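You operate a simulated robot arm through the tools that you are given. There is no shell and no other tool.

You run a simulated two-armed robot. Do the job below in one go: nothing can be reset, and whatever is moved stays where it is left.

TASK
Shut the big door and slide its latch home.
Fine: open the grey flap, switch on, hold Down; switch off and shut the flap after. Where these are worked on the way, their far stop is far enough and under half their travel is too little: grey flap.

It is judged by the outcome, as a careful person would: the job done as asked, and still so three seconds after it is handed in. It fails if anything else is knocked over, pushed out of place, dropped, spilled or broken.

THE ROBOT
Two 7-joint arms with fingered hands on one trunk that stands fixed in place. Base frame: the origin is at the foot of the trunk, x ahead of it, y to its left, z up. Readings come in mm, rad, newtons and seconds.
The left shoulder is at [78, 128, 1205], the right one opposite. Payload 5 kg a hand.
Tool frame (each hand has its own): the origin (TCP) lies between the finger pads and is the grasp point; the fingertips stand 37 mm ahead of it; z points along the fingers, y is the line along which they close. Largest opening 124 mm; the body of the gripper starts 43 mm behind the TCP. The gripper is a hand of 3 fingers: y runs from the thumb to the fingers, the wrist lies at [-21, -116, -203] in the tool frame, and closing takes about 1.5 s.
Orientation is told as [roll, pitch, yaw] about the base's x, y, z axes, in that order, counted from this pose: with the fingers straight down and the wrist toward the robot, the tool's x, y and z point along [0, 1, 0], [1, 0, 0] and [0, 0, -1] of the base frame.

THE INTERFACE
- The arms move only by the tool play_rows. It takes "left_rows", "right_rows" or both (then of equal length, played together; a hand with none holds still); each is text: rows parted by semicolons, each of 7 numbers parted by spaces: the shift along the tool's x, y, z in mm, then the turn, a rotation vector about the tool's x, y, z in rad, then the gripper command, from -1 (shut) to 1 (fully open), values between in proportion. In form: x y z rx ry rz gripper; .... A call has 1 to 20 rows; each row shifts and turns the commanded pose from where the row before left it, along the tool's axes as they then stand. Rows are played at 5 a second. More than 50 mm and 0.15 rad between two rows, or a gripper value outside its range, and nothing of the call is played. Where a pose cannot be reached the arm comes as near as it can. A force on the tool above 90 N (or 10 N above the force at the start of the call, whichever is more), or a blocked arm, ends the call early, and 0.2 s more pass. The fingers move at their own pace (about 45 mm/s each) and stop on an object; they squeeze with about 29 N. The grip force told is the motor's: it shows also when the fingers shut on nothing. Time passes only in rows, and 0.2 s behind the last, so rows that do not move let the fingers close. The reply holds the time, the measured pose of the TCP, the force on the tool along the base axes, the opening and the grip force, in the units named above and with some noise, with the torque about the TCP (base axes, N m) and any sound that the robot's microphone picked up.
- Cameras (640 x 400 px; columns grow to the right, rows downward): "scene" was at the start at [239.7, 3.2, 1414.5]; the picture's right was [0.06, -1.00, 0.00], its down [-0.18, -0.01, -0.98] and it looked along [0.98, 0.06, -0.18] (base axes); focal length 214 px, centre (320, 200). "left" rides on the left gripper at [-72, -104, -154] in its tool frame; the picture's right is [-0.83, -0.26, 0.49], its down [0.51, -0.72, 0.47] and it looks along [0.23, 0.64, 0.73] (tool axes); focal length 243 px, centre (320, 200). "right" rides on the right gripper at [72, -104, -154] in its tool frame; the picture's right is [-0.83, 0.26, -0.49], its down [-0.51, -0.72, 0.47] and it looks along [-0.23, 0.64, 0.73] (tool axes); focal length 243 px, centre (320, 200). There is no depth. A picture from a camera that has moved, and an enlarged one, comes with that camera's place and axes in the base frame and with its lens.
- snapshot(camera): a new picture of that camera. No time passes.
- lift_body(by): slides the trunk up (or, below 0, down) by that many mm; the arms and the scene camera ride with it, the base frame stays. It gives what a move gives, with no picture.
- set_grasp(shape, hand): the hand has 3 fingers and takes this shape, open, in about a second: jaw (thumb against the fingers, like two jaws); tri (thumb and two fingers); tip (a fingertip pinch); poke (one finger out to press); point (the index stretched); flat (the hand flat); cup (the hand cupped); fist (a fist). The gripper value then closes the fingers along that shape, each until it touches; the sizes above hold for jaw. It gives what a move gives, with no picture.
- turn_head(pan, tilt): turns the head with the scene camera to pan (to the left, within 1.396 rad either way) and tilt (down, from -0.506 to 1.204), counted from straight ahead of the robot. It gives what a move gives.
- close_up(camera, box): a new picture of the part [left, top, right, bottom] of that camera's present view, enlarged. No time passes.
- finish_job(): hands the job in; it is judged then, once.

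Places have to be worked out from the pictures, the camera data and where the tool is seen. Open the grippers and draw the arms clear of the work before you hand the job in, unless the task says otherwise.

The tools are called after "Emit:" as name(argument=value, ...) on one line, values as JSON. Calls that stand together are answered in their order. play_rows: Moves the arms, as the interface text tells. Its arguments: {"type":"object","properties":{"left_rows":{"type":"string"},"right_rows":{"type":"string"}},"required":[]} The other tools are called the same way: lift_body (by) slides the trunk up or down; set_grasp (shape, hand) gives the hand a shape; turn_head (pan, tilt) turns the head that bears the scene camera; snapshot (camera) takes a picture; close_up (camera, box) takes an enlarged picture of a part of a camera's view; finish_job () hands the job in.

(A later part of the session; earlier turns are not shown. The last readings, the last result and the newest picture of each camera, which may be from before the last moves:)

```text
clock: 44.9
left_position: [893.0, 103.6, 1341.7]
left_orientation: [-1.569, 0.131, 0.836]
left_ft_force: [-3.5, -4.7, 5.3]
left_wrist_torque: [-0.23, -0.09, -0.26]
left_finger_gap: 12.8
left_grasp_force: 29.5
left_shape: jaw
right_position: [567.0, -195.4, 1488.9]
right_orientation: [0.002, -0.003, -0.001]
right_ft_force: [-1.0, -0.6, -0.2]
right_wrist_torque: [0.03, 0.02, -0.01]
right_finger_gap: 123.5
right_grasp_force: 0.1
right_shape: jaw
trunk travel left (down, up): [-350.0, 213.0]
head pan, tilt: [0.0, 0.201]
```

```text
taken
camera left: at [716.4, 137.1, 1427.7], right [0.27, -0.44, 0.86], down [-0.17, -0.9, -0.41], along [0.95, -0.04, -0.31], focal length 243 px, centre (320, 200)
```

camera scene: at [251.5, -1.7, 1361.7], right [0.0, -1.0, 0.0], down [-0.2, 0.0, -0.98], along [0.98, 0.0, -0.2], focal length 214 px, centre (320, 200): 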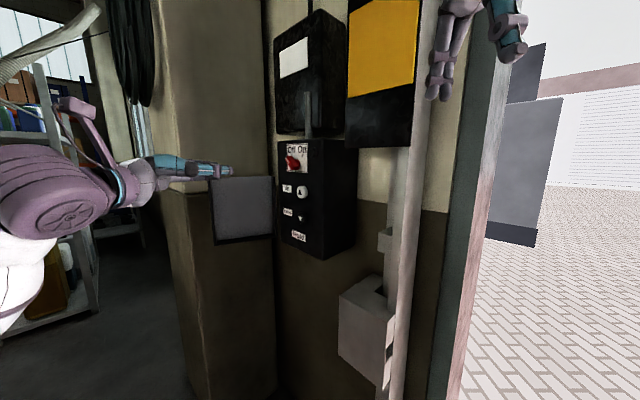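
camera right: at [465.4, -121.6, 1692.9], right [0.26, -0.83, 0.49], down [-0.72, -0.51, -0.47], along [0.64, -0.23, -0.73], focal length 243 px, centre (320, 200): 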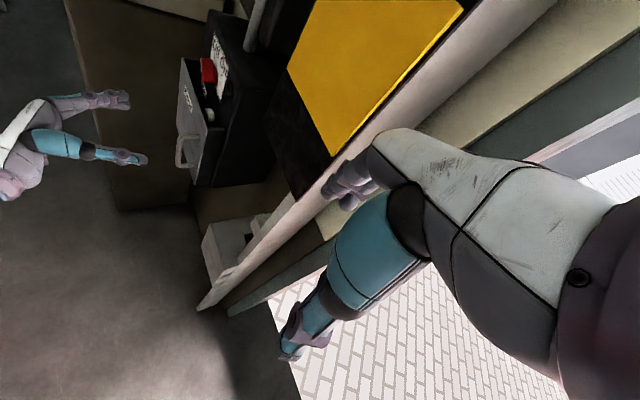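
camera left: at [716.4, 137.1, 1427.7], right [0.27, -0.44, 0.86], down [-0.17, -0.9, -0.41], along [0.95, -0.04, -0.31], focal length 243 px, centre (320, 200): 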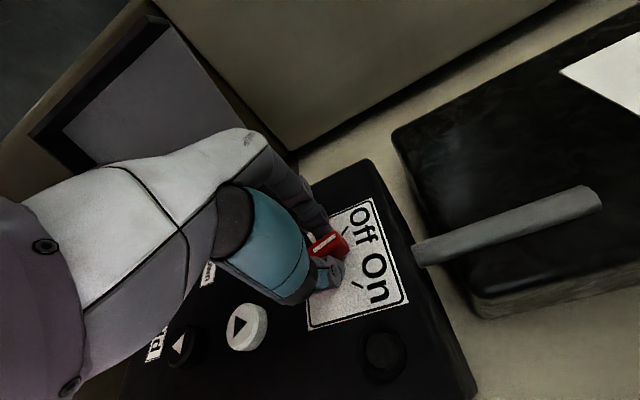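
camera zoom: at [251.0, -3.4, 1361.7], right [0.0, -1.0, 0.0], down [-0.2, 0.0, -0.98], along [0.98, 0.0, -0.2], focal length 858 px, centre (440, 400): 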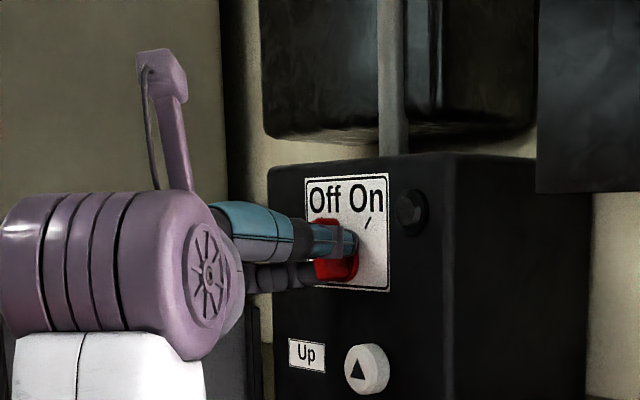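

The knob turns with the hand and now points about straight up. I continue another 0.65 rad.

Emit:
play_rows(left_rows="0 0 0 0 0 0.13 -1;0 0 0 0 0 0.13 -1;0 0 0 0 0 0.13 -1;0 0 0 0 0 0.13 -1;0 0 0 0 0 0.13 -1")

Emit:
close_up(camera="scene", box=[230, 100, 350, 200])

Emit:
snapshot(camera="left")

```text
clock: 46.1
left_position: [891.4, 102.6, 1340.7]
left_orientation: [-1.57, -0.518, 0.837]
left_ft_force: [-15.8, -8.7, 3.2]
left_wrist_torque: [-0.2, 0.06, -0.53]
left_finger_gap: 13.0
left_grasp_force: 29.1
left_shape: jaw
right_position: [565.3, -196.3, 1489.8]
right_orientation: [0.002, -0.003, 0.0]
right_ft_force: [0.1, 0.5, -0.5]
right_wrist_torque: [-0.04, -0.01, 0.01]
right_finger_gap: 123.6
right_grasp_force: 0.1
right_shape: jaw
trunk travel left (down, up): [-350.0, 213.0]
head pan, tilt: [0.0, 0.201]
```

```text
4.00 times, centred on (290, 150) of scene
camera zoom: at [249.6, -4.1, 1362.0], right [0.0, -1.0, 0.0], down [-0.2, 0.0, -0.98], along [0.98, 0.0, -0.2], focal length 858 px, centre (440, 400)
```

zoom: 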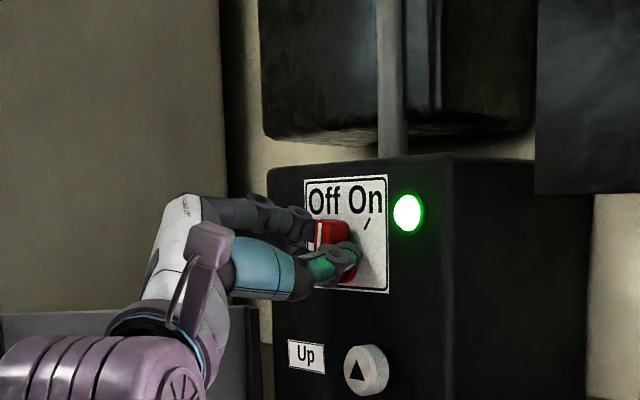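

```text
taken
camera left: at [693.3, 112.2, 1353.8], right [-0.06, -0.8, 0.59], down [0.1, -0.59, -0.8], along [0.99, 0.01, 0.12], focal length 243 px, centre (320, 200)
```

left: 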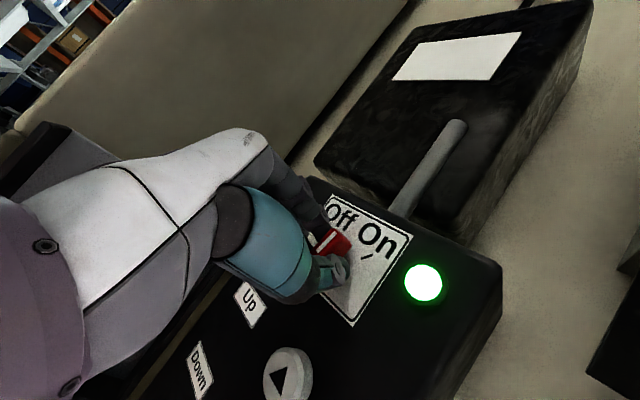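

The green lamp is lit. I turn a touch more to seat it at On, then open the fingers and back straight off.

Emit:
play_rows(left_rows="0 0 0 0 0 0.1 -1;0 0 0 0 0 0.06 -1;0 0 0 0 0 0 -1")

Emit:
close_up(camera="scene", box=[230, 100, 350, 200])

```text
clock: 46.9
left_position: [891.6, 101.8, 1342.7]
left_orientation: [-1.57, -0.68, 0.836]
left_ft_force: [-17.6, -11.1, -0.8]
left_wrist_torque: [-0.08, 0.14, -0.64]
left_finger_gap: 12.6
left_grasp_force: 29.1
left_shape: jaw
right_position: [565.7, -197.3, 1491.0]
right_orientation: [0.002, -0.002, 0.0]
right_ft_force: [-0.6, 0.2, -0.2]
right_wrist_torque: [-0.01, 0.02, -0.02]
right_finger_gap: 123.5
right_grasp_force: 0.1
right_shape: jaw
trunk travel left (down, up): [-350.0, 213.0]
head pan, tilt: [0.0, 0.201]
```

```text
4.00 times, centred on (290, 150) of scene
camera zoom: at [249.3, -4.2, 1362.0], right [0.0, -1.0, 0.0], down [-0.2, 0.0, -0.98], along [0.98, 0.0, -0.2], focal length 858 px, centre (440, 400)
```

zoom: 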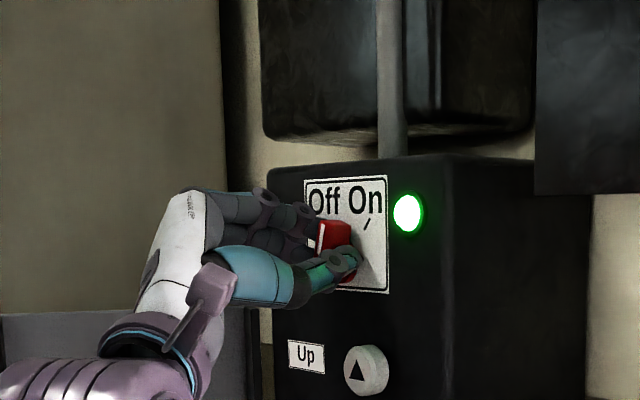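

Turned about 84° in all, lamp green. I open and retreat along the approach axis.

Emit:
play_rows(left_rows="0 0 0 0 0 0 -0.5;0 0 0 0 0 0 0;0 0 0 0 0 0 0;0 0 0 0 0 0 0;0 0 -10 0 0 0 0;0 0 -20 0 0 0 0;0 0 -30 0 0 0 0;0 0 -30 0 0 0 0;0 0 -20 0 0 0 0")

Emit:
close_up(camera="scene", box=[200, 90, 380, 250])

Emit:
snapshot(camera="left")

```text
clock: 48.9
left_position: [811.7, 178.6, 1339.4]
left_orientation: [-1.571, -0.674, 0.836]
left_ft_force: [1.0, -0.5, -0.3]
left_wrist_torque: [0.03, 0.01, 0.0]
left_finger_gap: 61.3
left_grasp_force: 0.1
left_shape: jaw
right_position: [568.0, -194.2, 1488.8]
right_orientation: [0.0, -0.002, 0.0]
right_ft_force: [0.5, -0.4, 0.1]
right_wrist_torque: [0.0, -0.04, 0.01]
right_finger_gap: 123.7
right_grasp_force: 0.0
right_shape: jaw
trunk travel left (down, up): [-350.0, 213.0]
head pan, tilt: [0.0, 0.201]
```

```text
2.50 times, centred on (290, 170) of scene
camera zoom: at [252.2, -2.2, 1361.5], right [0.0, -1.0, 0.0], down [-0.2, 0.0, -0.98], along [0.98, 0.0, -0.2], focal length 536 px, centre (395, 275)
```

zoom: 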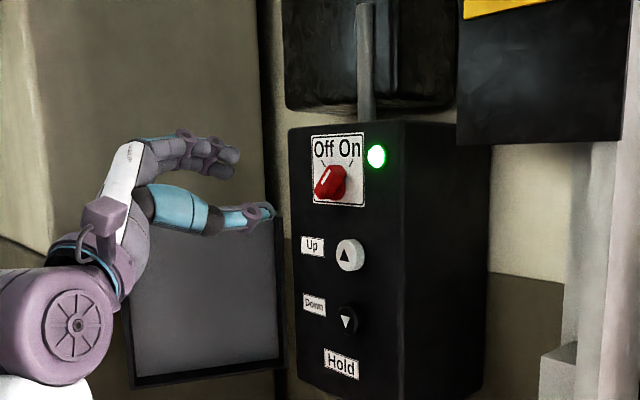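

```text
taken
camera left: at [613.7, 187.7, 1331.6], right [-0.12, -0.87, 0.48], down [0.18, -0.5, -0.85], along [0.98, -0.01, 0.22], focal length 243 px, centre (320, 200)
```

left: 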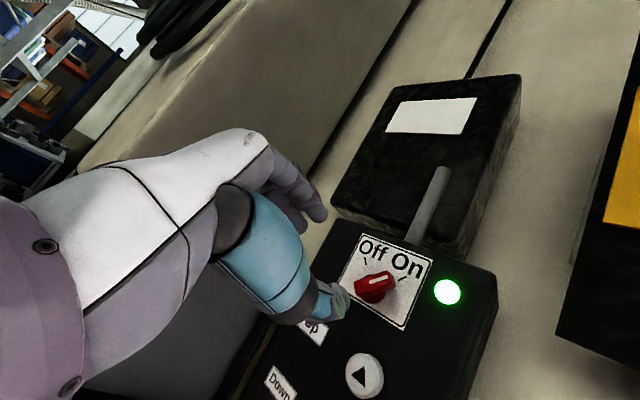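

The knob points at On and the lamp is green. Now I shape the left hand to poke for the Down button and look at where its finger stands.

Emit:
set_grasp(shape="poke", hand="left")

Emit:
snapshot(camera="left")

Emit:
close_up(camera="scene", box=[180, 100, 360, 240])

Emit:
close_up(camera="right", box=[30, 0, 270, 150])

```text
clock: 49.8
left_position: [813.5, 177.4, 1338.8]
left_orientation: [-1.572, -0.674, 0.835]
left_ft_force: [-0.2, 0.2, 0.1]
left_wrist_torque: [-0.02, -0.02, -0.03]
left_finger_gap: 0.0
left_grasp_force: 0.0
left_shape: poke
right_position: [568.6, -194.7, 1489.0]
right_orientation: [-0.002, 0.0, 0.0]
right_ft_force: [-0.5, -0.3, 0.4]
right_wrist_torque: [-0.02, 0.0, 0.02]
right_finger_gap: 123.5
right_grasp_force: 0.1
right_shape: jaw
trunk travel left (down, up): [-350.0, 213.0]
head pan, tilt: [0.0, 0.201]
```

```text
taken
camera left: at [614.6, 187.5, 1331.4], right [-0.12, -0.87, 0.48], down [0.18, -0.5, -0.85], along [0.98, -0.01, 0.22], focal length 243 px, centre (320, 200)
```

left: 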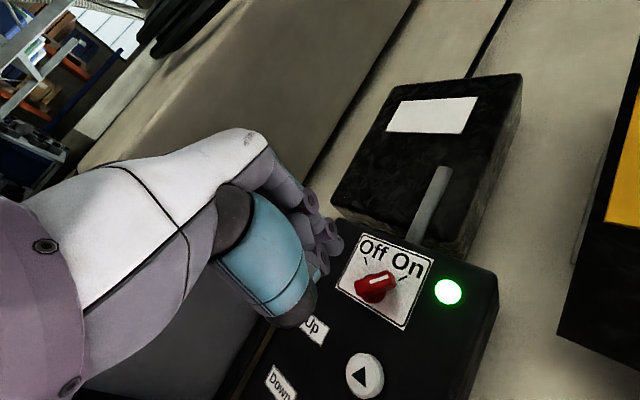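

```text
2.86 times, centred on (270, 170) of scene
camera zoom: at [252.7, -2.3, 1361.4], right [0.0, -1.0, 0.0], down [-0.2, 0.0, -0.98], along [0.98, 0.0, -0.2], focal length 613 px, centre (463, 286)
```

zoom: 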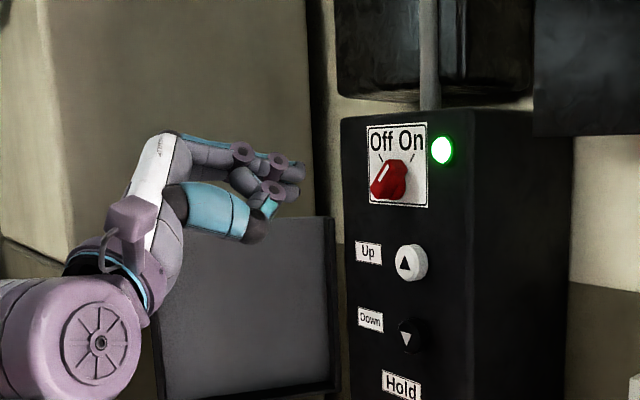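

```text
2.67 times, centred on (150, 75) of right
camera zoom: at [465.0, -121.1, 1643.0], right [0.26, -0.83, 0.49], down [-0.72, -0.51, -0.47], along [0.64, -0.23, -0.73], focal length 647 px, centre (773, 533)
```

zoom: 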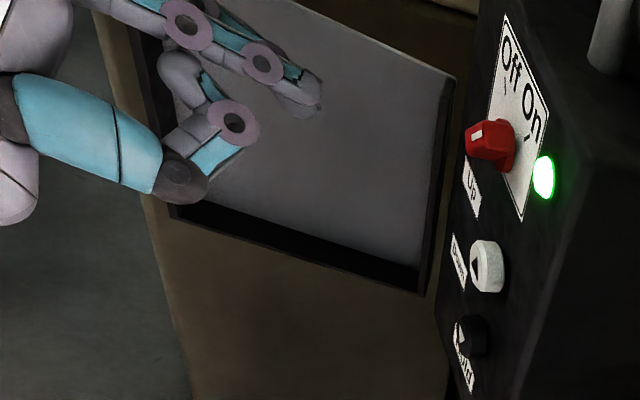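

The finger tip stands near tool (-21,-6,30). The Down button is 177 mm lower than the tip, so I lower the trunk by 175 mm keeping this comfortable arm pose.

Emit:
lift_body(by=-175)

Emit:
snapshot(camera="left")

Emit:
snapshot(camera="scene")

Emit:
snapshot(camera="right")

```text
clock: 51.8
left_position: [812.1, 178.1, 1166.6]
left_orientation: [-1.569, -0.675, 0.839]
left_ft_force: [-0.5, 0.4, -0.1]
left_wrist_torque: [-0.02, 0.02, -0.01]
left_finger_gap: 0.0
left_grasp_force: 0.0
left_shape: poke
right_position: [566.9, -195.1, 1314.5]
right_orientation: [-0.001, -0.001, 0.001]
right_ft_force: [0.3, -0.2, 0.7]
right_wrist_torque: [-0.01, 0.0, 0.0]
right_finger_gap: 123.8
right_grasp_force: 0.0
right_shape: jaw
trunk travel left (down, up): [-175.0, 388.0]
head pan, tilt: [0.0, 0.201]
```

```text
taken
camera left: at [613.7, 187.6, 1157.8], right [-0.12, -0.87, 0.48], down [0.18, -0.5, -0.85], along [0.98, -0.01, 0.22], focal length 243 px, centre (320, 200)
```

left: 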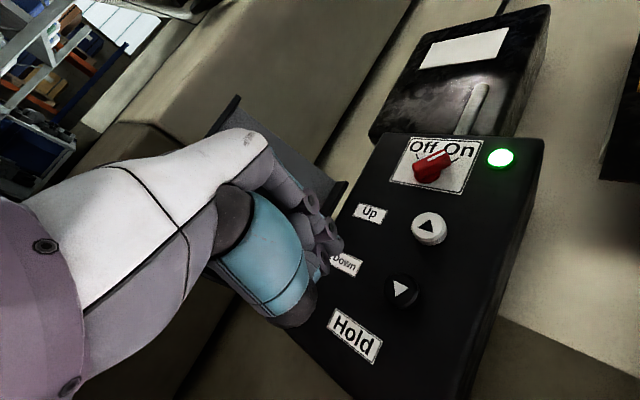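

```text
taken
camera scene: at [304.6, -2.3, 1174.1], right [0.0, -1.0, 0.0], down [-0.2, 0.0, -0.98], along [0.98, 0.0, -0.2], focal length 214 px, centre (320, 200)
```

scene: 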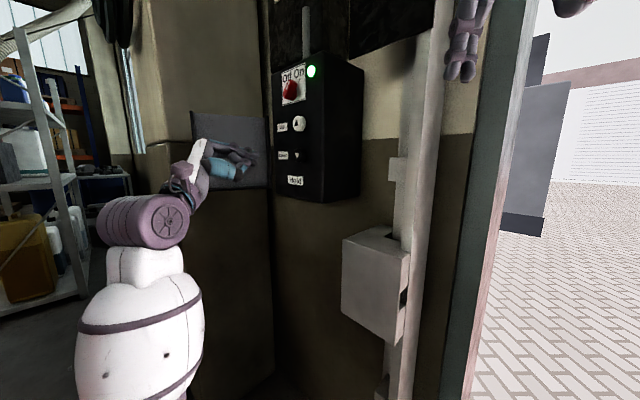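

```text
taken
camera right: at [463.8, -121.0, 1468.7], right [0.26, -0.83, 0.49], down [-0.72, -0.51, -0.47], along [0.64, -0.23, -0.73], focal length 243 px, centre (320, 200)
```

right: 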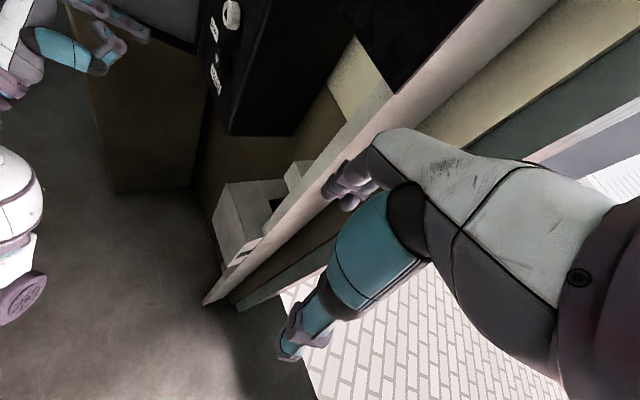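

I zoom to check the finger tip against the Down button from these new viewpoints.

Emit:
close_up(camera="left", box=[250, 170, 450, 340])

Emit:
close_up(camera="scene", box=[180, 50, 380, 210])

Emit:
close_up(camera="right", box=[20, 0, 260, 150])

```text
2.35 times, centred on (350, 255) of left
camera zoom: at [613.7, 187.6, 1157.8], right [-0.12, -0.87, 0.48], down [0.18, -0.5, -0.85], along [0.98, -0.01, 0.22], focal length 571 px, centre (249, 71)
```

zoom: 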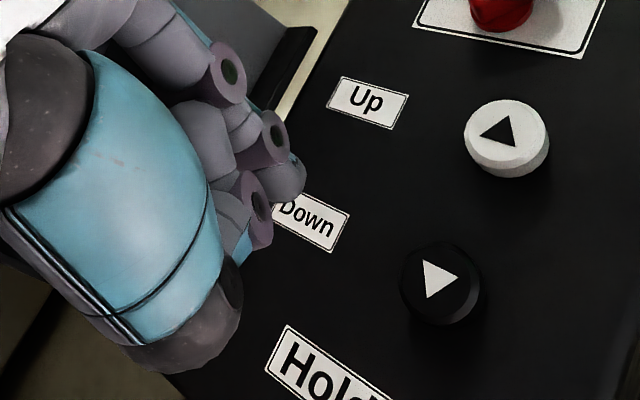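

```text
2.50 times, centred on (280, 130) of scene
camera zoom: at [304.6, -2.3, 1174.1], right [0.0, -1.0, 0.0], down [-0.2, 0.0, -0.98], along [0.98, 0.0, -0.2], focal length 536 px, centre (420, 375)
```

zoom: 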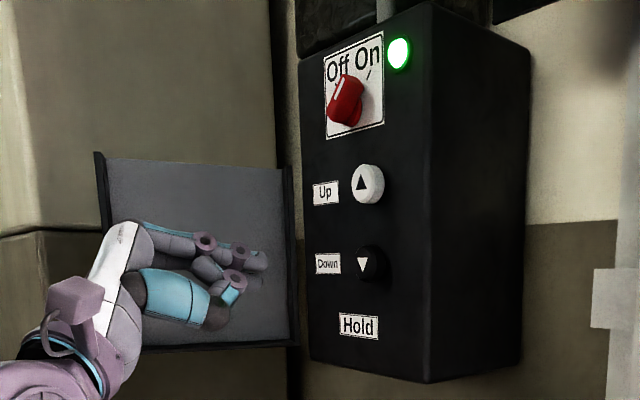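

```text
2.67 times, centred on (140, 75) of right
camera zoom: at [463.8, -121.0, 1468.7], right [0.26, -0.83, 0.49], down [-0.72, -0.51, -0.47], along [0.64, -0.23, -0.73], focal length 647 px, centre (800, 533)
```

zoom: 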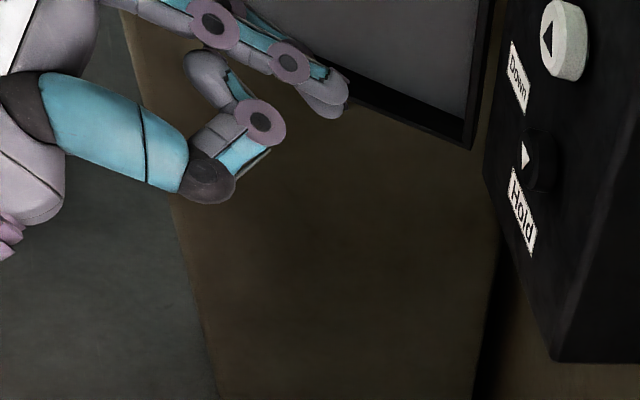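

Tip is near (840,148,1180); the button lies about 31 mm to the right, 5 mm lower and 100 mm forward. I shift over and approach to ~30 mm away.

Emit:
play_rows(left_rows="-7.7 -13.6 10 0 0 0 -1;-7.7 -13.7 20 0 0 0 -1;0 0 20 0 0 0 -1;0 0 20 0 0 0 -1;0 0 0 0 0 0 -1")

Emit:
close_up(camera="left", box=[250, 170, 450, 340])

Emit:
close_up(camera="scene", box=[220, 90, 370, 210])

Emit:
close_up(camera="right", box=[100, 0, 300, 125])

```text
clock: 53.0
left_position: [843.1, 108.7, 1159.9]
left_orientation: [-1.572, -0.673, 0.837]
left_ft_force: [0.0, 0.6, 0.1]
left_wrist_torque: [0.01, -0.03, -0.07]
left_finger_gap: 0.3
left_grasp_force: 0.1
left_shape: poke
right_position: [568.3, -194.2, 1314.4]
right_orientation: [-0.002, 0.001, -0.001]
right_ft_force: [-0.6, 0.3, -0.4]
right_wrist_torque: [0.01, -0.02, 0.04]
right_finger_gap: 123.8
right_grasp_force: 0.0
right_shape: jaw
trunk travel left (down, up): [-175.0, 388.0]
head pan, tilt: [0.0, 0.201]
```

```text
2.35 times, centred on (350, 255) of left
camera zoom: at [645.5, 117.5, 1151.4], right [-0.12, -0.87, 0.48], down [0.18, -0.5, -0.85], along [0.98, -0.01, 0.22], focal length 571 px, centre (249, 71)
```

zoom: 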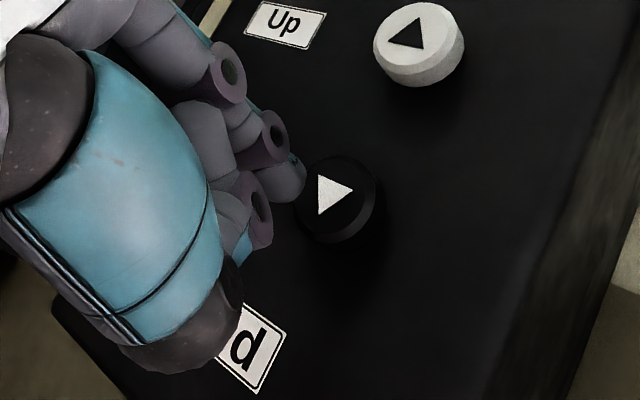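

```text
3.33 times, centred on (295, 150) of scene
camera zoom: at [305.2, -2.0, 1173.8], right [0.0, -1.0, 0.0], down [-0.2, 0.0, -0.98], along [0.98, 0.0, -0.2], focal length 715 px, centre (403, 367)
```

zoom: 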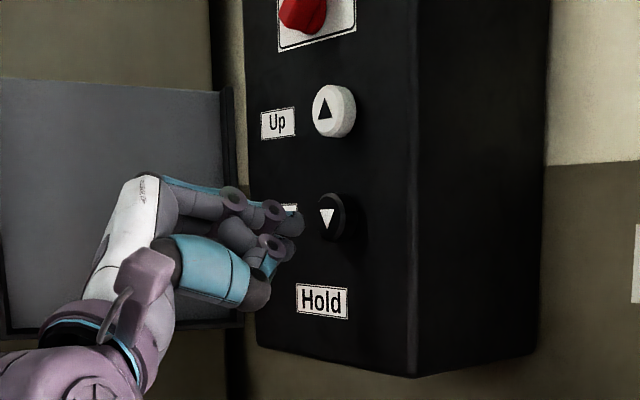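

```text
3.20 times, centred on (200, 62) of right
camera zoom: at [464.9, -120.7, 1468.1], right [0.26, -0.83, 0.49], down [-0.72, -0.51, -0.47], along [0.64, -0.23, -0.73], focal length 776 px, centre (704, 640)
```

zoom: 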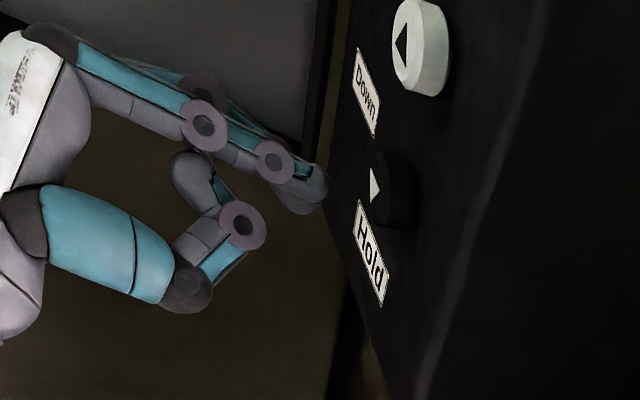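

Tip is ~21 mm short of the button and 5–6 mm to its left. I correct and press in small steps.

Emit:
play_rows(left_rows="-4.7 -2.7 6 0 0 0 -1;0 0 8 0 0 0 -1;0 0 6 0 0 0 -1;0 0 4 0 0 0 -1;0 0 3 0 0 0 -1")

Emit:
close_up(camera="left", box=[250, 170, 450, 340])

Emit:
close_up(camera="scene", box=[220, 90, 370, 210])

```text
clock: 54.2
left_position: [860.7, 87.1, 1161.5]
left_orientation: [-1.571, -0.674, 0.836]
left_ft_force: [-3.8, 1.4, -1.0]
left_wrist_torque: [0.03, -0.04, -0.04]
left_finger_gap: 0.0
left_grasp_force: 0.0
left_shape: poke
right_position: [569.7, -194.7, 1313.6]
right_orientation: [-0.001, 0.002, -0.001]
right_ft_force: [0.1, -0.3, -0.7]
right_wrist_torque: [0.03, 0.03, 0.0]
right_finger_gap: 123.4
right_grasp_force: 0.0
right_shape: jaw
trunk travel left (down, up): [-175.0, 388.0]
head pan, tilt: [0.0, 0.201]
heard: click
```

```text
2.35 times, centred on (350, 255) of left
camera zoom: at [662.2, 96.1, 1154.1], right [-0.12, -0.87, 0.48], down [0.18, -0.5, -0.85], along [0.98, -0.01, 0.22], focal length 571 px, centre (249, 71)
```

zoom: 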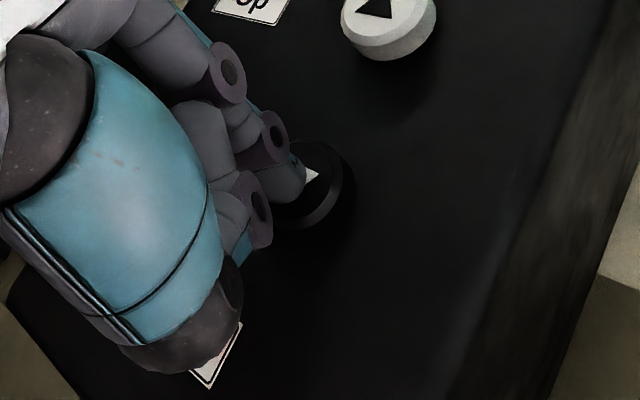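

```text
3.33 times, centred on (295, 150) of scene
camera zoom: at [305.0, -2.2, 1173.8], right [0.0, -1.0, 0.0], down [-0.2, 0.0, -0.98], along [0.98, 0.0, -0.2], focal length 715 px, centre (403, 367)
```

zoom: 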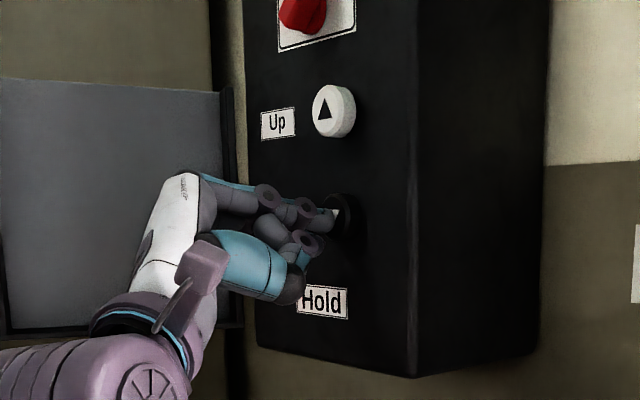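

A click was heard and there is light contact. I push 4 mm further, hold for a second, and turn the head to see whether the door moves.

Emit:
play_rows(left_rows="0 0 3 0 0 0 -1;0 0 2 0 0 0 -1;0 0 0 0 0 0 -1;0 0 0 0 0 0 -1;0 0 0 0 0 0 -1")

Emit:
turn_head(pan=-0.6, tilt=-0.25)

Emit:
snapshot(camera="scene")

```text
clock: 55.4
left_position: [862.5, 84.3, 1163.0]
left_orientation: [-1.572, -0.674, 0.839]
left_ft_force: [-13.9, 10.8, -5.2]
left_wrist_torque: [0.02, -0.01, -0.02]
left_finger_gap: 0.1
left_grasp_force: 0.1
left_shape: poke
right_position: [566.2, -193.1, 1314.2]
right_orientation: [-0.001, -0.001, -0.002]
right_ft_force: [-1.2, 0.3, 0.2]
right_wrist_torque: [-0.02, -0.03, -0.01]
right_finger_gap: 123.7
right_grasp_force: 0.1
right_shape: jaw
trunk travel left (down, up): [-175.0, 388.0]
head pan, tilt: [0.0, 0.201]
```

```text
clock: 56.4
left_position: [862.7, 85.0, 1162.9]
left_orientation: [-1.572, -0.673, 0.84]
left_ft_force: [-14.7, 12.2, -3.8]
left_wrist_torque: [0.01, -0.05, -0.02]
left_finger_gap: 0.0
left_grasp_force: 0.0
left_shape: poke
right_position: [567.5, -192.4, 1315.3]
right_orientation: [-0.001, -0.003, -0.001]
right_ft_force: [0.4, -0.8, -0.4]
right_wrist_torque: [0.01, 0.02, 0.01]
right_finger_gap: 124.1
right_grasp_force: 0.0
right_shape: jaw
trunk travel left (down, up): [-175.0, 388.0]
head pan, tilt: [-0.6, -0.25]
```

```text
taken
camera scene: at [277.5, -46.3, 1214.1], right [-0.56, -0.83, 0.0], down [0.2, -0.14, -0.97], along [0.8, -0.55, 0.25], focal length 214 px, centre (320, 200)
```

scene: 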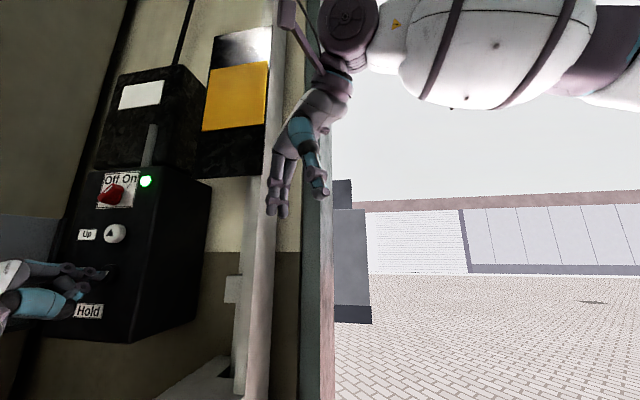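

I look higher at the lintel while holding, to see whether the leaf is coming down.

Emit:
turn_head(pan=-0.9, tilt=-0.5)

Emit:
snapshot(camera="scene")

Emit:
close_up(camera="left", box=[250, 170, 450, 340])

```text
clock: 57.2
left_position: [861.6, 85.4, 1162.4]
left_orientation: [-1.573, -0.673, 0.839]
left_ft_force: [-13.0, 13.1, -2.7]
left_wrist_torque: [-0.05, -0.05, 0.0]
left_finger_gap: 0.0
left_grasp_force: 0.0
left_shape: poke
right_position: [567.5, -193.8, 1315.8]
right_orientation: [-0.001, -0.004, -0.001]
right_ft_force: [-0.2, -0.3, 0.1]
right_wrist_torque: [0.0, -0.01, -0.02]
right_finger_gap: 123.5
right_grasp_force: 0.1
right_shape: jaw
trunk travel left (down, up): [-175.0, 388.0]
head pan, tilt: [-0.901, -0.499]
```

```text
taken
camera scene: at [259.5, -55.0, 1225.6], right [-0.74, -0.67, 0.0], down [0.26, -0.29, -0.92], along [0.62, -0.68, 0.39], focal length 214 px, centre (320, 200)
```

scene: 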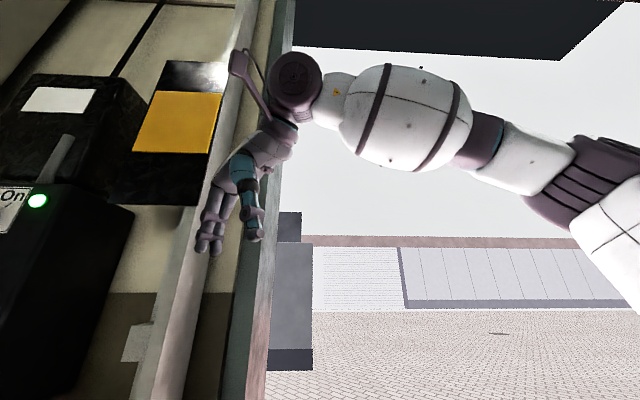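

```text
2.35 times, centred on (350, 255) of left
camera zoom: at [664.6, 94.2, 1154.5], right [-0.12, -0.87, 0.49], down [0.19, -0.5, -0.85], along [0.98, -0.01, 0.22], focal length 571 px, centre (249, 71)
```

zoom: 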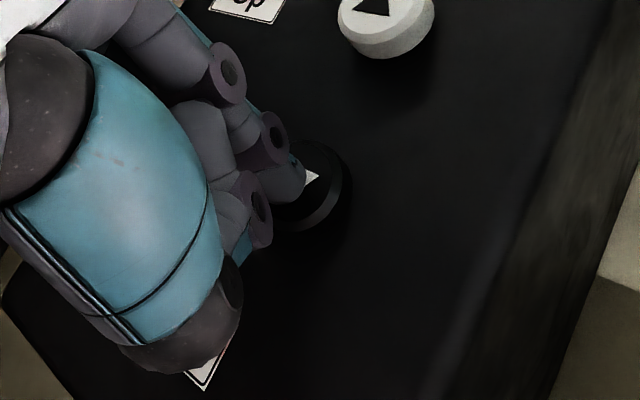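

I hold for 4 s and compare the same view.

Emit:
play_rows(left_rows="0 0 0 0 0 0 -1;0 0 0 0 0 0 -1;0 0 0 0 0 0 -1;0 0 0 0 0 0 -1;0 0 0 0 0 0 -1;0 0 0 0 0 0 -1;0 0 0 0 0 0 -1;0 0 0 0 0 0 -1;0 0 0 0 0 0 -1;0 0 0 0 0 0 -1;0 0 0 0 0 0 -1;0 0 0 0 0 0 -1;0 0 0 0 0 0 -1;0 0 0 0 0 0 -1;0 0 0 0 0 0 -1;0 0 0 0 0 0 -1;0 0 0 0 0 0 -1;0 0 0 0 0 0 -1;0 0 0 0 0 0 -1;0 0 0 0 0 0 -1")

Emit:
snapshot(camera="scene")

```text
clock: 61.4
left_position: [863.5, 85.6, 1163.3]
left_orientation: [-1.574, -0.673, 0.841]
left_ft_force: [-13.3, 12.0, -4.0]
left_wrist_torque: [-0.04, -0.03, 0.03]
left_finger_gap: 0.0
left_grasp_force: 0.0
left_shape: poke
right_position: [567.7, -193.5, 1314.9]
right_orientation: [-0.002, -0.001, -0.001]
right_ft_force: [0.5, -0.2, 0.4]
right_wrist_torque: [0.0, -0.02, 0.0]
right_finger_gap: 123.9
right_grasp_force: 0.1
right_shape: jaw
trunk travel left (down, up): [-175.0, 388.0]
head pan, tilt: [-0.901, -0.499]
```

```text
taken
camera scene: at [258.5, -55.8, 1225.7], right [-0.76, -0.66, 0.0], down [0.26, -0.3, -0.92], along [0.6, -0.69, 0.39], focal length 214 px, centre (320, 200)
```

scene: 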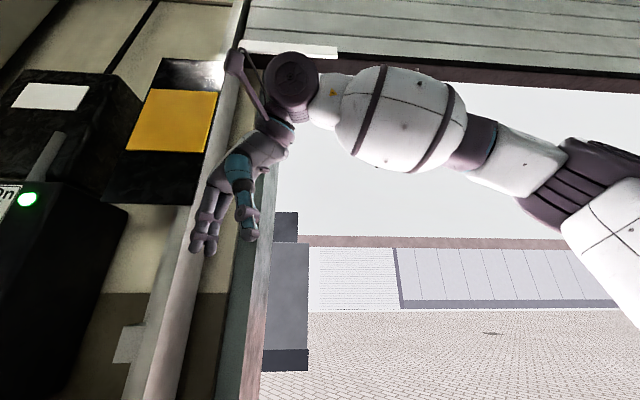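

The slatted door is descending with a white latch bar at its lower left edge. I keep holding Down and meanwhile draw the right hand back from the door plane.

Emit:
play_rows(left_rows="0 0 0 0 0 0 -1;0 0 0 0 0 0 -1;0 0 0 0 0 0 -1;0 0 0 0 0 0 -1;0 0 0 0 0 0 -1;0 0 0 0 0 0 -1;0 0 0 0 0 0 -1;0 0 0 0 0 0 -1;0 0 0 0 0 0 -1;0 0 0 0 0 0 -1", right_rows="8 -9 0 0 0 0 1;8 -9 0 0 0 0 1;8 -9 0 0 0 0 1;8 -9 0 0 0 0 1;8 -9 0 0 0 0 1;8 -9 0 0 0 0 1;8 -9 0 0 0 0 1;0 0 0 0 0 0 1;0 0 0 0 0 0 1;0 0 0 0 0 0 1")

Emit:
snapshot(camera="scene")

```text
clock: 63.6
left_position: [861.9, 85.3, 1162.4]
left_orientation: [-1.572, -0.674, 0.839]
left_ft_force: [-12.5, 11.8, -3.5]
left_wrist_torque: [-0.03, -0.06, -0.05]
left_finger_gap: 0.0
left_grasp_force: 0.0
left_shape: poke
right_position: [503.6, -138.4, 1315.8]
right_orientation: [-0.002, -0.002, 0.0]
right_ft_force: [0.4, -0.5, -0.4]
right_wrist_torque: [0.01, 0.01, -0.01]
right_finger_gap: 123.8
right_grasp_force: 0.1
right_shape: jaw
trunk travel left (down, up): [-175.0, 388.0]
head pan, tilt: [-0.901, -0.499]
```

```text
taken
camera scene: at [258.3, -55.9, 1225.7], right [-0.76, -0.65, 0.0], down [0.26, -0.3, -0.92], along [0.6, -0.7, 0.39], focal length 214 px, centre (320, 200)
```

scene: 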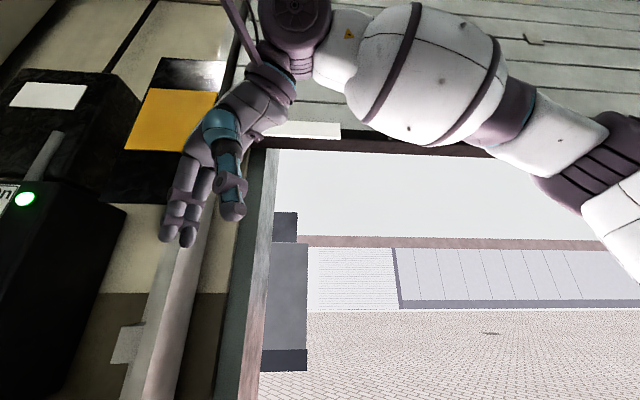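

The door goes on descending at a good pace. I keep holding and tilt the head down to follow it.

Emit:
turn_head(pan=-0.6, tilt=0.3)

Emit:
play_rows(left_rows="0 0 0 0 0 0 -1;0 0 0 0 0 0 -1;0 0 0 0 0 0 -1;0 0 0 0 0 0 -1;0 0 0 0 0 0 -1;0 0 0 0 0 0 -1;0 0 0 0 0 0 -1;0 0 0 0 0 0 -1;0 0 0 0 0 0 -1;0 0 0 0 0 0 -1;0 0 0 0 0 0 -1;0 0 0 0 0 0 -1;0 0 0 0 0 0 -1;0 0 0 0 0 0 -1;0 0 0 0 0 0 -1")

Emit:
snapshot(camera="scene")

```text
clock: 64.7
left_position: [863.1, 85.3, 1162.4]
left_orientation: [-1.571, -0.673, 0.84]
left_ft_force: [-12.6, 13.6, -4.1]
left_wrist_torque: [-0.06, -0.02, 0.0]
left_finger_gap: 0.1
left_grasp_force: 0.2
left_shape: poke
right_position: [502.9, -138.5, 1314.5]
right_orientation: [-0.001, -0.002, 0.0]
right_ft_force: [0.2, 0.0, -1.0]
right_wrist_torque: [-0.02, -0.05, -0.01]
right_finger_gap: 123.8
right_grasp_force: 0.1
right_shape: jaw
trunk travel left (down, up): [-175.0, 388.0]
head pan, tilt: [-0.6, 0.3]
```

```text
clock: 67.9
left_position: [862.8, 84.8, 1162.2]
left_orientation: [-1.573, -0.674, 0.84]
left_ft_force: [-12.9, 12.5, -3.0]
left_wrist_torque: [-0.06, -0.07, 0.01]
left_finger_gap: 0.0
left_grasp_force: 0.1
left_shape: poke
right_position: [503.8, -137.2, 1314.2]
right_orientation: [-0.001, -0.003, 0.0]
right_ft_force: [-0.1, -0.8, 0.6]
right_wrist_torque: [0.0, 0.02, 0.02]
right_finger_gap: 123.5
right_grasp_force: 0.1
right_shape: jaw
trunk travel left (down, up): [-175.0, 388.0]
head pan, tilt: [-0.6, 0.3]
```

```text
taken
camera scene: at [287.7, -53.3, 1165.0], right [-0.56, -0.83, 0.0], down [-0.24, 0.17, -0.96], along [0.79, -0.54, -0.29], focal length 214 px, centre (320, 200)
```

scene: 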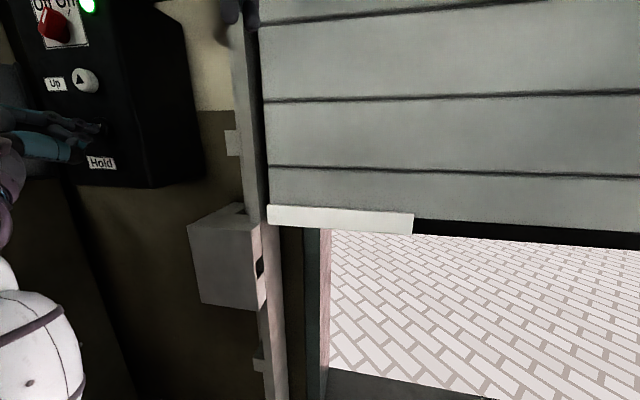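

The door passes the latch box region now. I continue holding and watch.

Emit:
play_rows(left_rows="0 0 0 0 0 0 -1;0 0 0 0 0 0 -1;0 0 0 0 0 0 -1;0 0 0 0 0 0 -1;0 0 0 0 0 0 -1;0 0 0 0 0 0 -1;0 0 0 0 0 0 -1;0 0 0 0 0 0 -1;0 0 0 0 0 0 -1;0 0 0 0 0 0 -1")

Emit:
snapshot(camera="scene")

```text
clock: 70.1
left_position: [862.5, 85.3, 1162.5]
left_orientation: [-1.572, -0.673, 0.839]
left_ft_force: [-13.2, 12.2, -3.4]
left_wrist_torque: [-0.04, -0.05, 0.02]
left_finger_gap: 0.0
left_grasp_force: 0.1
left_shape: poke
right_position: [503.4, -137.9, 1314.5]
right_orientation: [-0.004, -0.002, 0.0]
right_ft_force: [-0.2, 0.1, 0.5]
right_wrist_torque: [0.01, 0.05, 0.0]
right_finger_gap: 123.9
right_grasp_force: 0.1
right_shape: jaw
trunk travel left (down, up): [-175.0, 388.0]
head pan, tilt: [-0.6, 0.3]
```

```text
taken
camera scene: at [287.7, -53.3, 1165.0], right [-0.56, -0.83, 0.0], down [-0.24, 0.17, -0.96], along [0.79, -0.54, -0.29], focal length 214 px, centre (320, 200)
```

scene: 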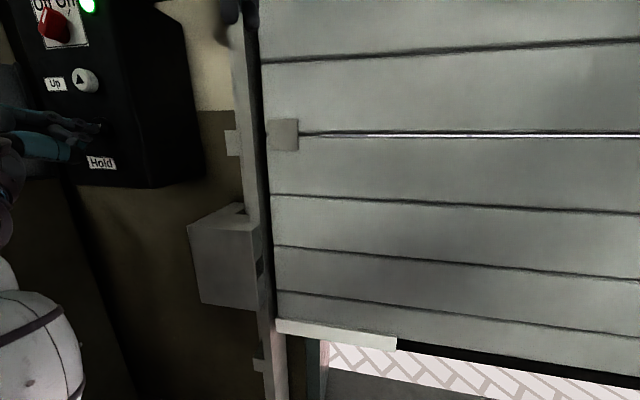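

A horizontal latch rod with a guide block at the door's left edge has come into view; it will meet the slot box. I keep holding Down.

Emit:
play_rows(left_rows="0 0 0 0 0 0 -1;0 0 0 0 0 0 -1;0 0 0 0 0 0 -1;0 0 0 0 0 0 -1;0 0 0 0 0 0 -1;0 0 0 0 0 0 -1;0 0 0 0 0 0 -1;0 0 0 0 0 0 -1;0 0 0 0 0 0 -1;0 0 0 0 0 0 -1")

Emit:
snapshot(camera="scene")

Emit:
play_rows(left_rows="0 0 0 0 0 0 -1;0 0 0 0 0 0 -1;0 0 0 0 0 0 -1;0 0 0 0 0 0 -1;0 0 0 0 0 0 -1;0 0 0 0 0 0 -1;0 0 0 0 0 0 -1;0 0 0 0 0 0 -1;0 0 0 0 0 0 -1;0 0 0 0 0 0 -1")

Emit:
snapshot(camera="scene")

```text
clock: 72.3
left_position: [862.2, 85.1, 1163.2]
left_orientation: [-1.573, -0.673, 0.84]
left_ft_force: [-13.8, 12.7, -3.9]
left_wrist_torque: [-0.08, -0.03, 0.03]
left_finger_gap: 0.0
left_grasp_force: 0.0
left_shape: poke
right_position: [503.6, -137.5, 1313.8]
right_orientation: [-0.003, -0.001, 0.0]
right_ft_force: [0.6, -0.4, 0.4]
right_wrist_torque: [0.0, -0.03, 0.01]
right_finger_gap: 123.7
right_grasp_force: 0.0
right_shape: jaw
trunk travel left (down, up): [-175.0, 388.0]
head pan, tilt: [-0.6, 0.3]
```

```text
taken
camera scene: at [287.6, -53.3, 1165.0], right [-0.56, -0.83, 0.0], down [-0.24, 0.17, -0.96], along [0.79, -0.54, -0.29], focal length 214 px, centre (320, 200)
```

scene: 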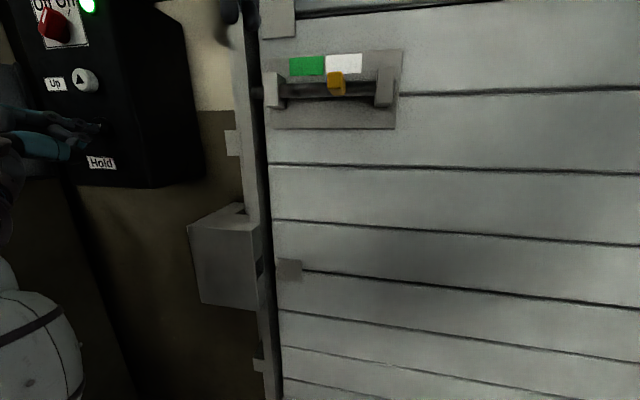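

```text
clock: 74.5
left_position: [863.2, 83.9, 1162.2]
left_orientation: [-1.571, -0.675, 0.838]
left_ft_force: [-12.6, 12.1, -3.4]
left_wrist_torque: [-0.09, -0.07, -0.02]
left_finger_gap: 0.1
left_grasp_force: 0.1
left_shape: poke
right_position: [504.1, -137.5, 1315.0]
right_orientation: [-0.001, -0.003, 0.002]
right_ft_force: [-0.4, -0.5, -0.2]
right_wrist_torque: [0.02, -0.01, -0.01]
right_finger_gap: 123.8
right_grasp_force: 0.0
right_shape: jaw
trunk travel left (down, up): [-175.0, 388.0]
head pan, tilt: [-0.6, 0.3]
```

```text
taken
camera scene: at [287.7, -53.3, 1165.0], right [-0.56, -0.83, 0.0], down [-0.24, 0.17, -0.96], along [0.79, -0.54, -0.29], focal length 214 px, centre (320, 200)
```

scene: 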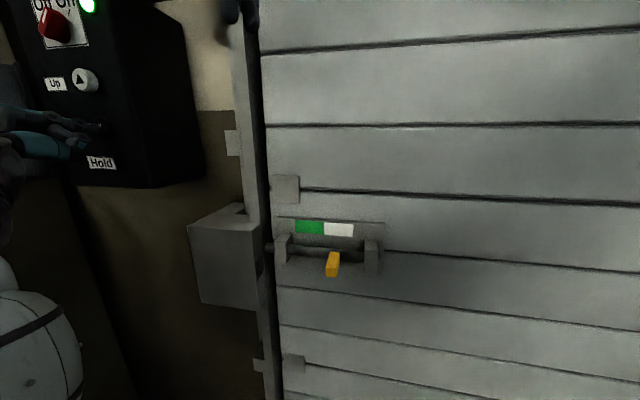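

The real latch is now visible: a slide bolt with a yellow knob and green/white marker, nearing the slot. I keep holding until the door stops.

Emit:
play_rows(left_rows="0 0 0 0 0 0 -1;0 0 0 0 0 0 -1;0 0 0 0 0 0 -1;0 0 0 0 0 0 -1;0 0 0 0 0 0 -1;0 0 0 0 0 0 -1;0 0 0 0 0 0 -1;0 0 0 0 0 0 -1;0 0 0 0 0 0 -1;0 0 0 0 0 0 -1")

Emit:
snapshot(camera="scene")

Emit:
play_rows(left_rows="0 0 0 0 0 0 -1;0 0 0 0 0 0 -1;0 0 0 0 0 0 -1;0 0 0 0 0 0 -1;0 0 0 0 0 0 -1;0 0 0 0 0 0 -1;0 0 0 0 0 0 -1;0 0 0 0 0 0 -1;0 0 0 0 0 0 -1;0 0 0 0 0 0 -1")

Emit:
snapshot(camera="scene")

```text
clock: 76.7
left_position: [862.4, 84.8, 1162.4]
left_orientation: [-1.572, -0.673, 0.839]
left_ft_force: [-11.7, 12.5, -4.2]
left_wrist_torque: [-0.07, -0.08, -0.02]
left_finger_gap: 0.2
left_grasp_force: 0.1
left_shape: poke
right_position: [503.7, -136.9, 1315.2]
right_orientation: [-0.003, 0.0, 0.001]
right_ft_force: [0.0, -0.4, -0.4]
right_wrist_torque: [0.01, -0.04, -0.01]
right_finger_gap: 123.5
right_grasp_force: 0.1
right_shape: jaw
trunk travel left (down, up): [-175.0, 388.0]
head pan, tilt: [-0.6, 0.3]
```

```text
taken
camera scene: at [287.7, -53.3, 1165.0], right [-0.56, -0.83, 0.0], down [-0.24, 0.17, -0.96], along [0.79, -0.54, -0.29], focal length 214 px, centre (320, 200)
```

scene: 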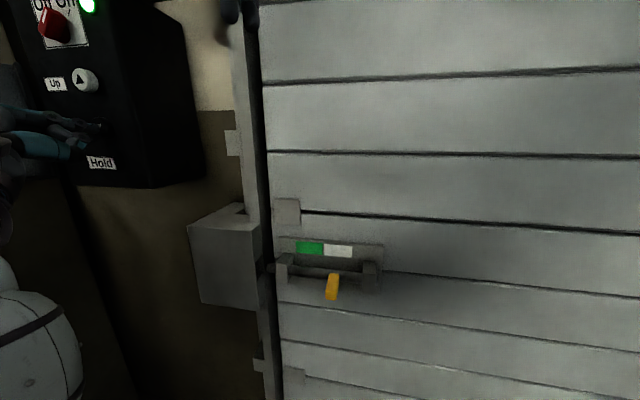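

```text
clock: 78.9
left_position: [862.0, 85.4, 1162.5]
left_orientation: [-1.572, -0.674, 0.839]
left_ft_force: [-12.7, 12.4, -3.3]
left_wrist_torque: [-0.03, -0.05, -0.01]
left_finger_gap: 0.0
left_grasp_force: 0.0
left_shape: poke
right_position: [503.7, -137.2, 1315.1]
right_orientation: [-0.003, -0.002, 0.0]
right_ft_force: [-0.3, -0.1, 0.0]
right_wrist_torque: [-0.02, -0.01, 0.01]
right_finger_gap: 123.9
right_grasp_force: 0.2
right_shape: jaw
trunk travel left (down, up): [-175.0, 388.0]
head pan, tilt: [-0.6, 0.3]
```

```text
taken
camera scene: at [287.6, -53.3, 1165.0], right [-0.56, -0.83, 0.0], down [-0.24, 0.17, -0.96], along [0.79, -0.54, -0.29], focal length 214 px, centre (320, 200)
```

scene: 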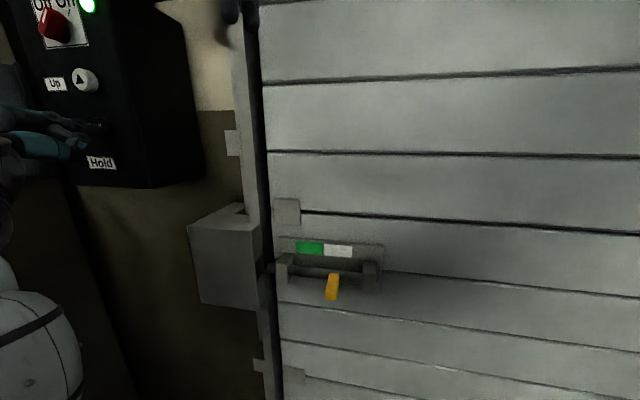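

The picture no longer changes: the door is fully down and the bolt lines up with the slot. I release Down by backing the left hand off 110 mm.

Emit:
play_rows(left_rows="0 0 -10 0 0 0 -1;0 0 -20 0 0 0 -1;0 0 -30 0 0 0 -1;0 0 -30 0 0 0 -1;0 0 -20 0 0 0 -1;0 0 0 0 0 0 -1")

Emit:
lift_body(by=175)

Emit:
set_grasp(shape="jaw", hand="left")

Emit:
snapshot(camera="scene")

Emit:
snapshot(camera="left")

```text
clock: 80.3
left_position: [781.8, 157.2, 1162.1]
left_orientation: [-1.569, -0.674, 0.836]
left_ft_force: [-0.6, -0.4, 0.3]
left_wrist_torque: [-0.02, 0.03, 0.02]
left_finger_gap: 0.1
left_grasp_force: 0.2
left_shape: poke
right_position: [505.8, -139.2, 1314.5]
right_orientation: [0.0, 0.0, 0.001]
right_ft_force: [-0.5, 0.5, 0.4]
right_wrist_torque: [-0.02, 0.0, 0.03]
right_finger_gap: 123.5
right_grasp_force: 0.0
right_shape: jaw
trunk travel left (down, up): [-175.0, 388.0]
head pan, tilt: [-0.6, 0.3]
```

```text
clock: 82.2
left_position: [783.5, 157.2, 1337.0]
left_orientation: [-1.569, -0.674, 0.837]
left_ft_force: [-0.1, -0.1, -0.5]
left_wrist_torque: [0.0, -0.03, -0.04]
left_finger_gap: 0.1
left_grasp_force: 0.1
left_shape: poke
right_position: [506.8, -138.7, 1488.7]
right_orientation: [0.0, 0.0, 0.001]
right_ft_force: [0.8, -0.8, -0.2]
right_wrist_torque: [-0.02, 0.0, -0.01]
right_finger_gap: 123.7
right_grasp_force: 0.3
right_shape: jaw
trunk travel left (down, up): [-350.0, 213.0]
head pan, tilt: [-0.6, 0.3]
```

```text
clock: 83.2
left_position: [783.1, 157.4, 1337.8]
left_orientation: [-1.57, -0.675, 0.837]
left_ft_force: [0.3, -0.5, -0.1]
left_wrist_torque: [0.04, 0.01, -0.02]
left_finger_gap: 123.8
left_grasp_force: 0.1
left_shape: jaw
right_position: [505.8, -139.7, 1488.9]
right_orientation: [0.001, 0.001, 0.0]
right_ft_force: [0.1, -0.3, 0.5]
right_wrist_torque: [-0.03, 0.04, 0.01]
right_finger_gap: 123.5
right_grasp_force: 0.1
right_shape: jaw
trunk travel left (down, up): [-350.0, 213.0]
head pan, tilt: [-0.6, 0.3]
```

```text
taken
camera scene: at [236.4, -55.1, 1352.1], right [-0.56, -0.83, 0.0], down [-0.24, 0.17, -0.96], along [0.79, -0.54, -0.3], focal length 214 px, centre (320, 200)
```

scene: 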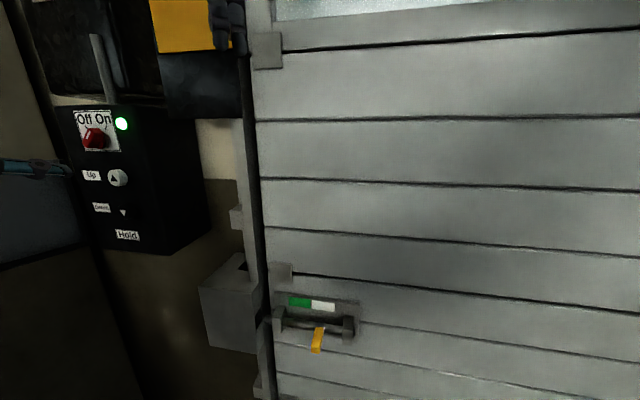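

```text
taken
camera left: at [584.4, 166.2, 1329.1], right [-0.12, -0.87, 0.48], down [0.18, -0.5, -0.85], along [0.98, -0.01, 0.22], focal length 243 px, centre (320, 200)
```

left: 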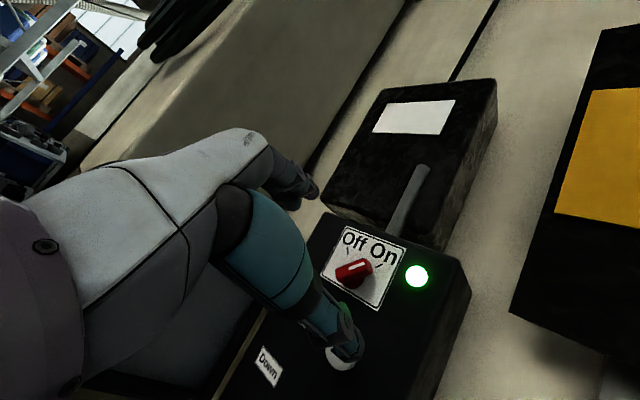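

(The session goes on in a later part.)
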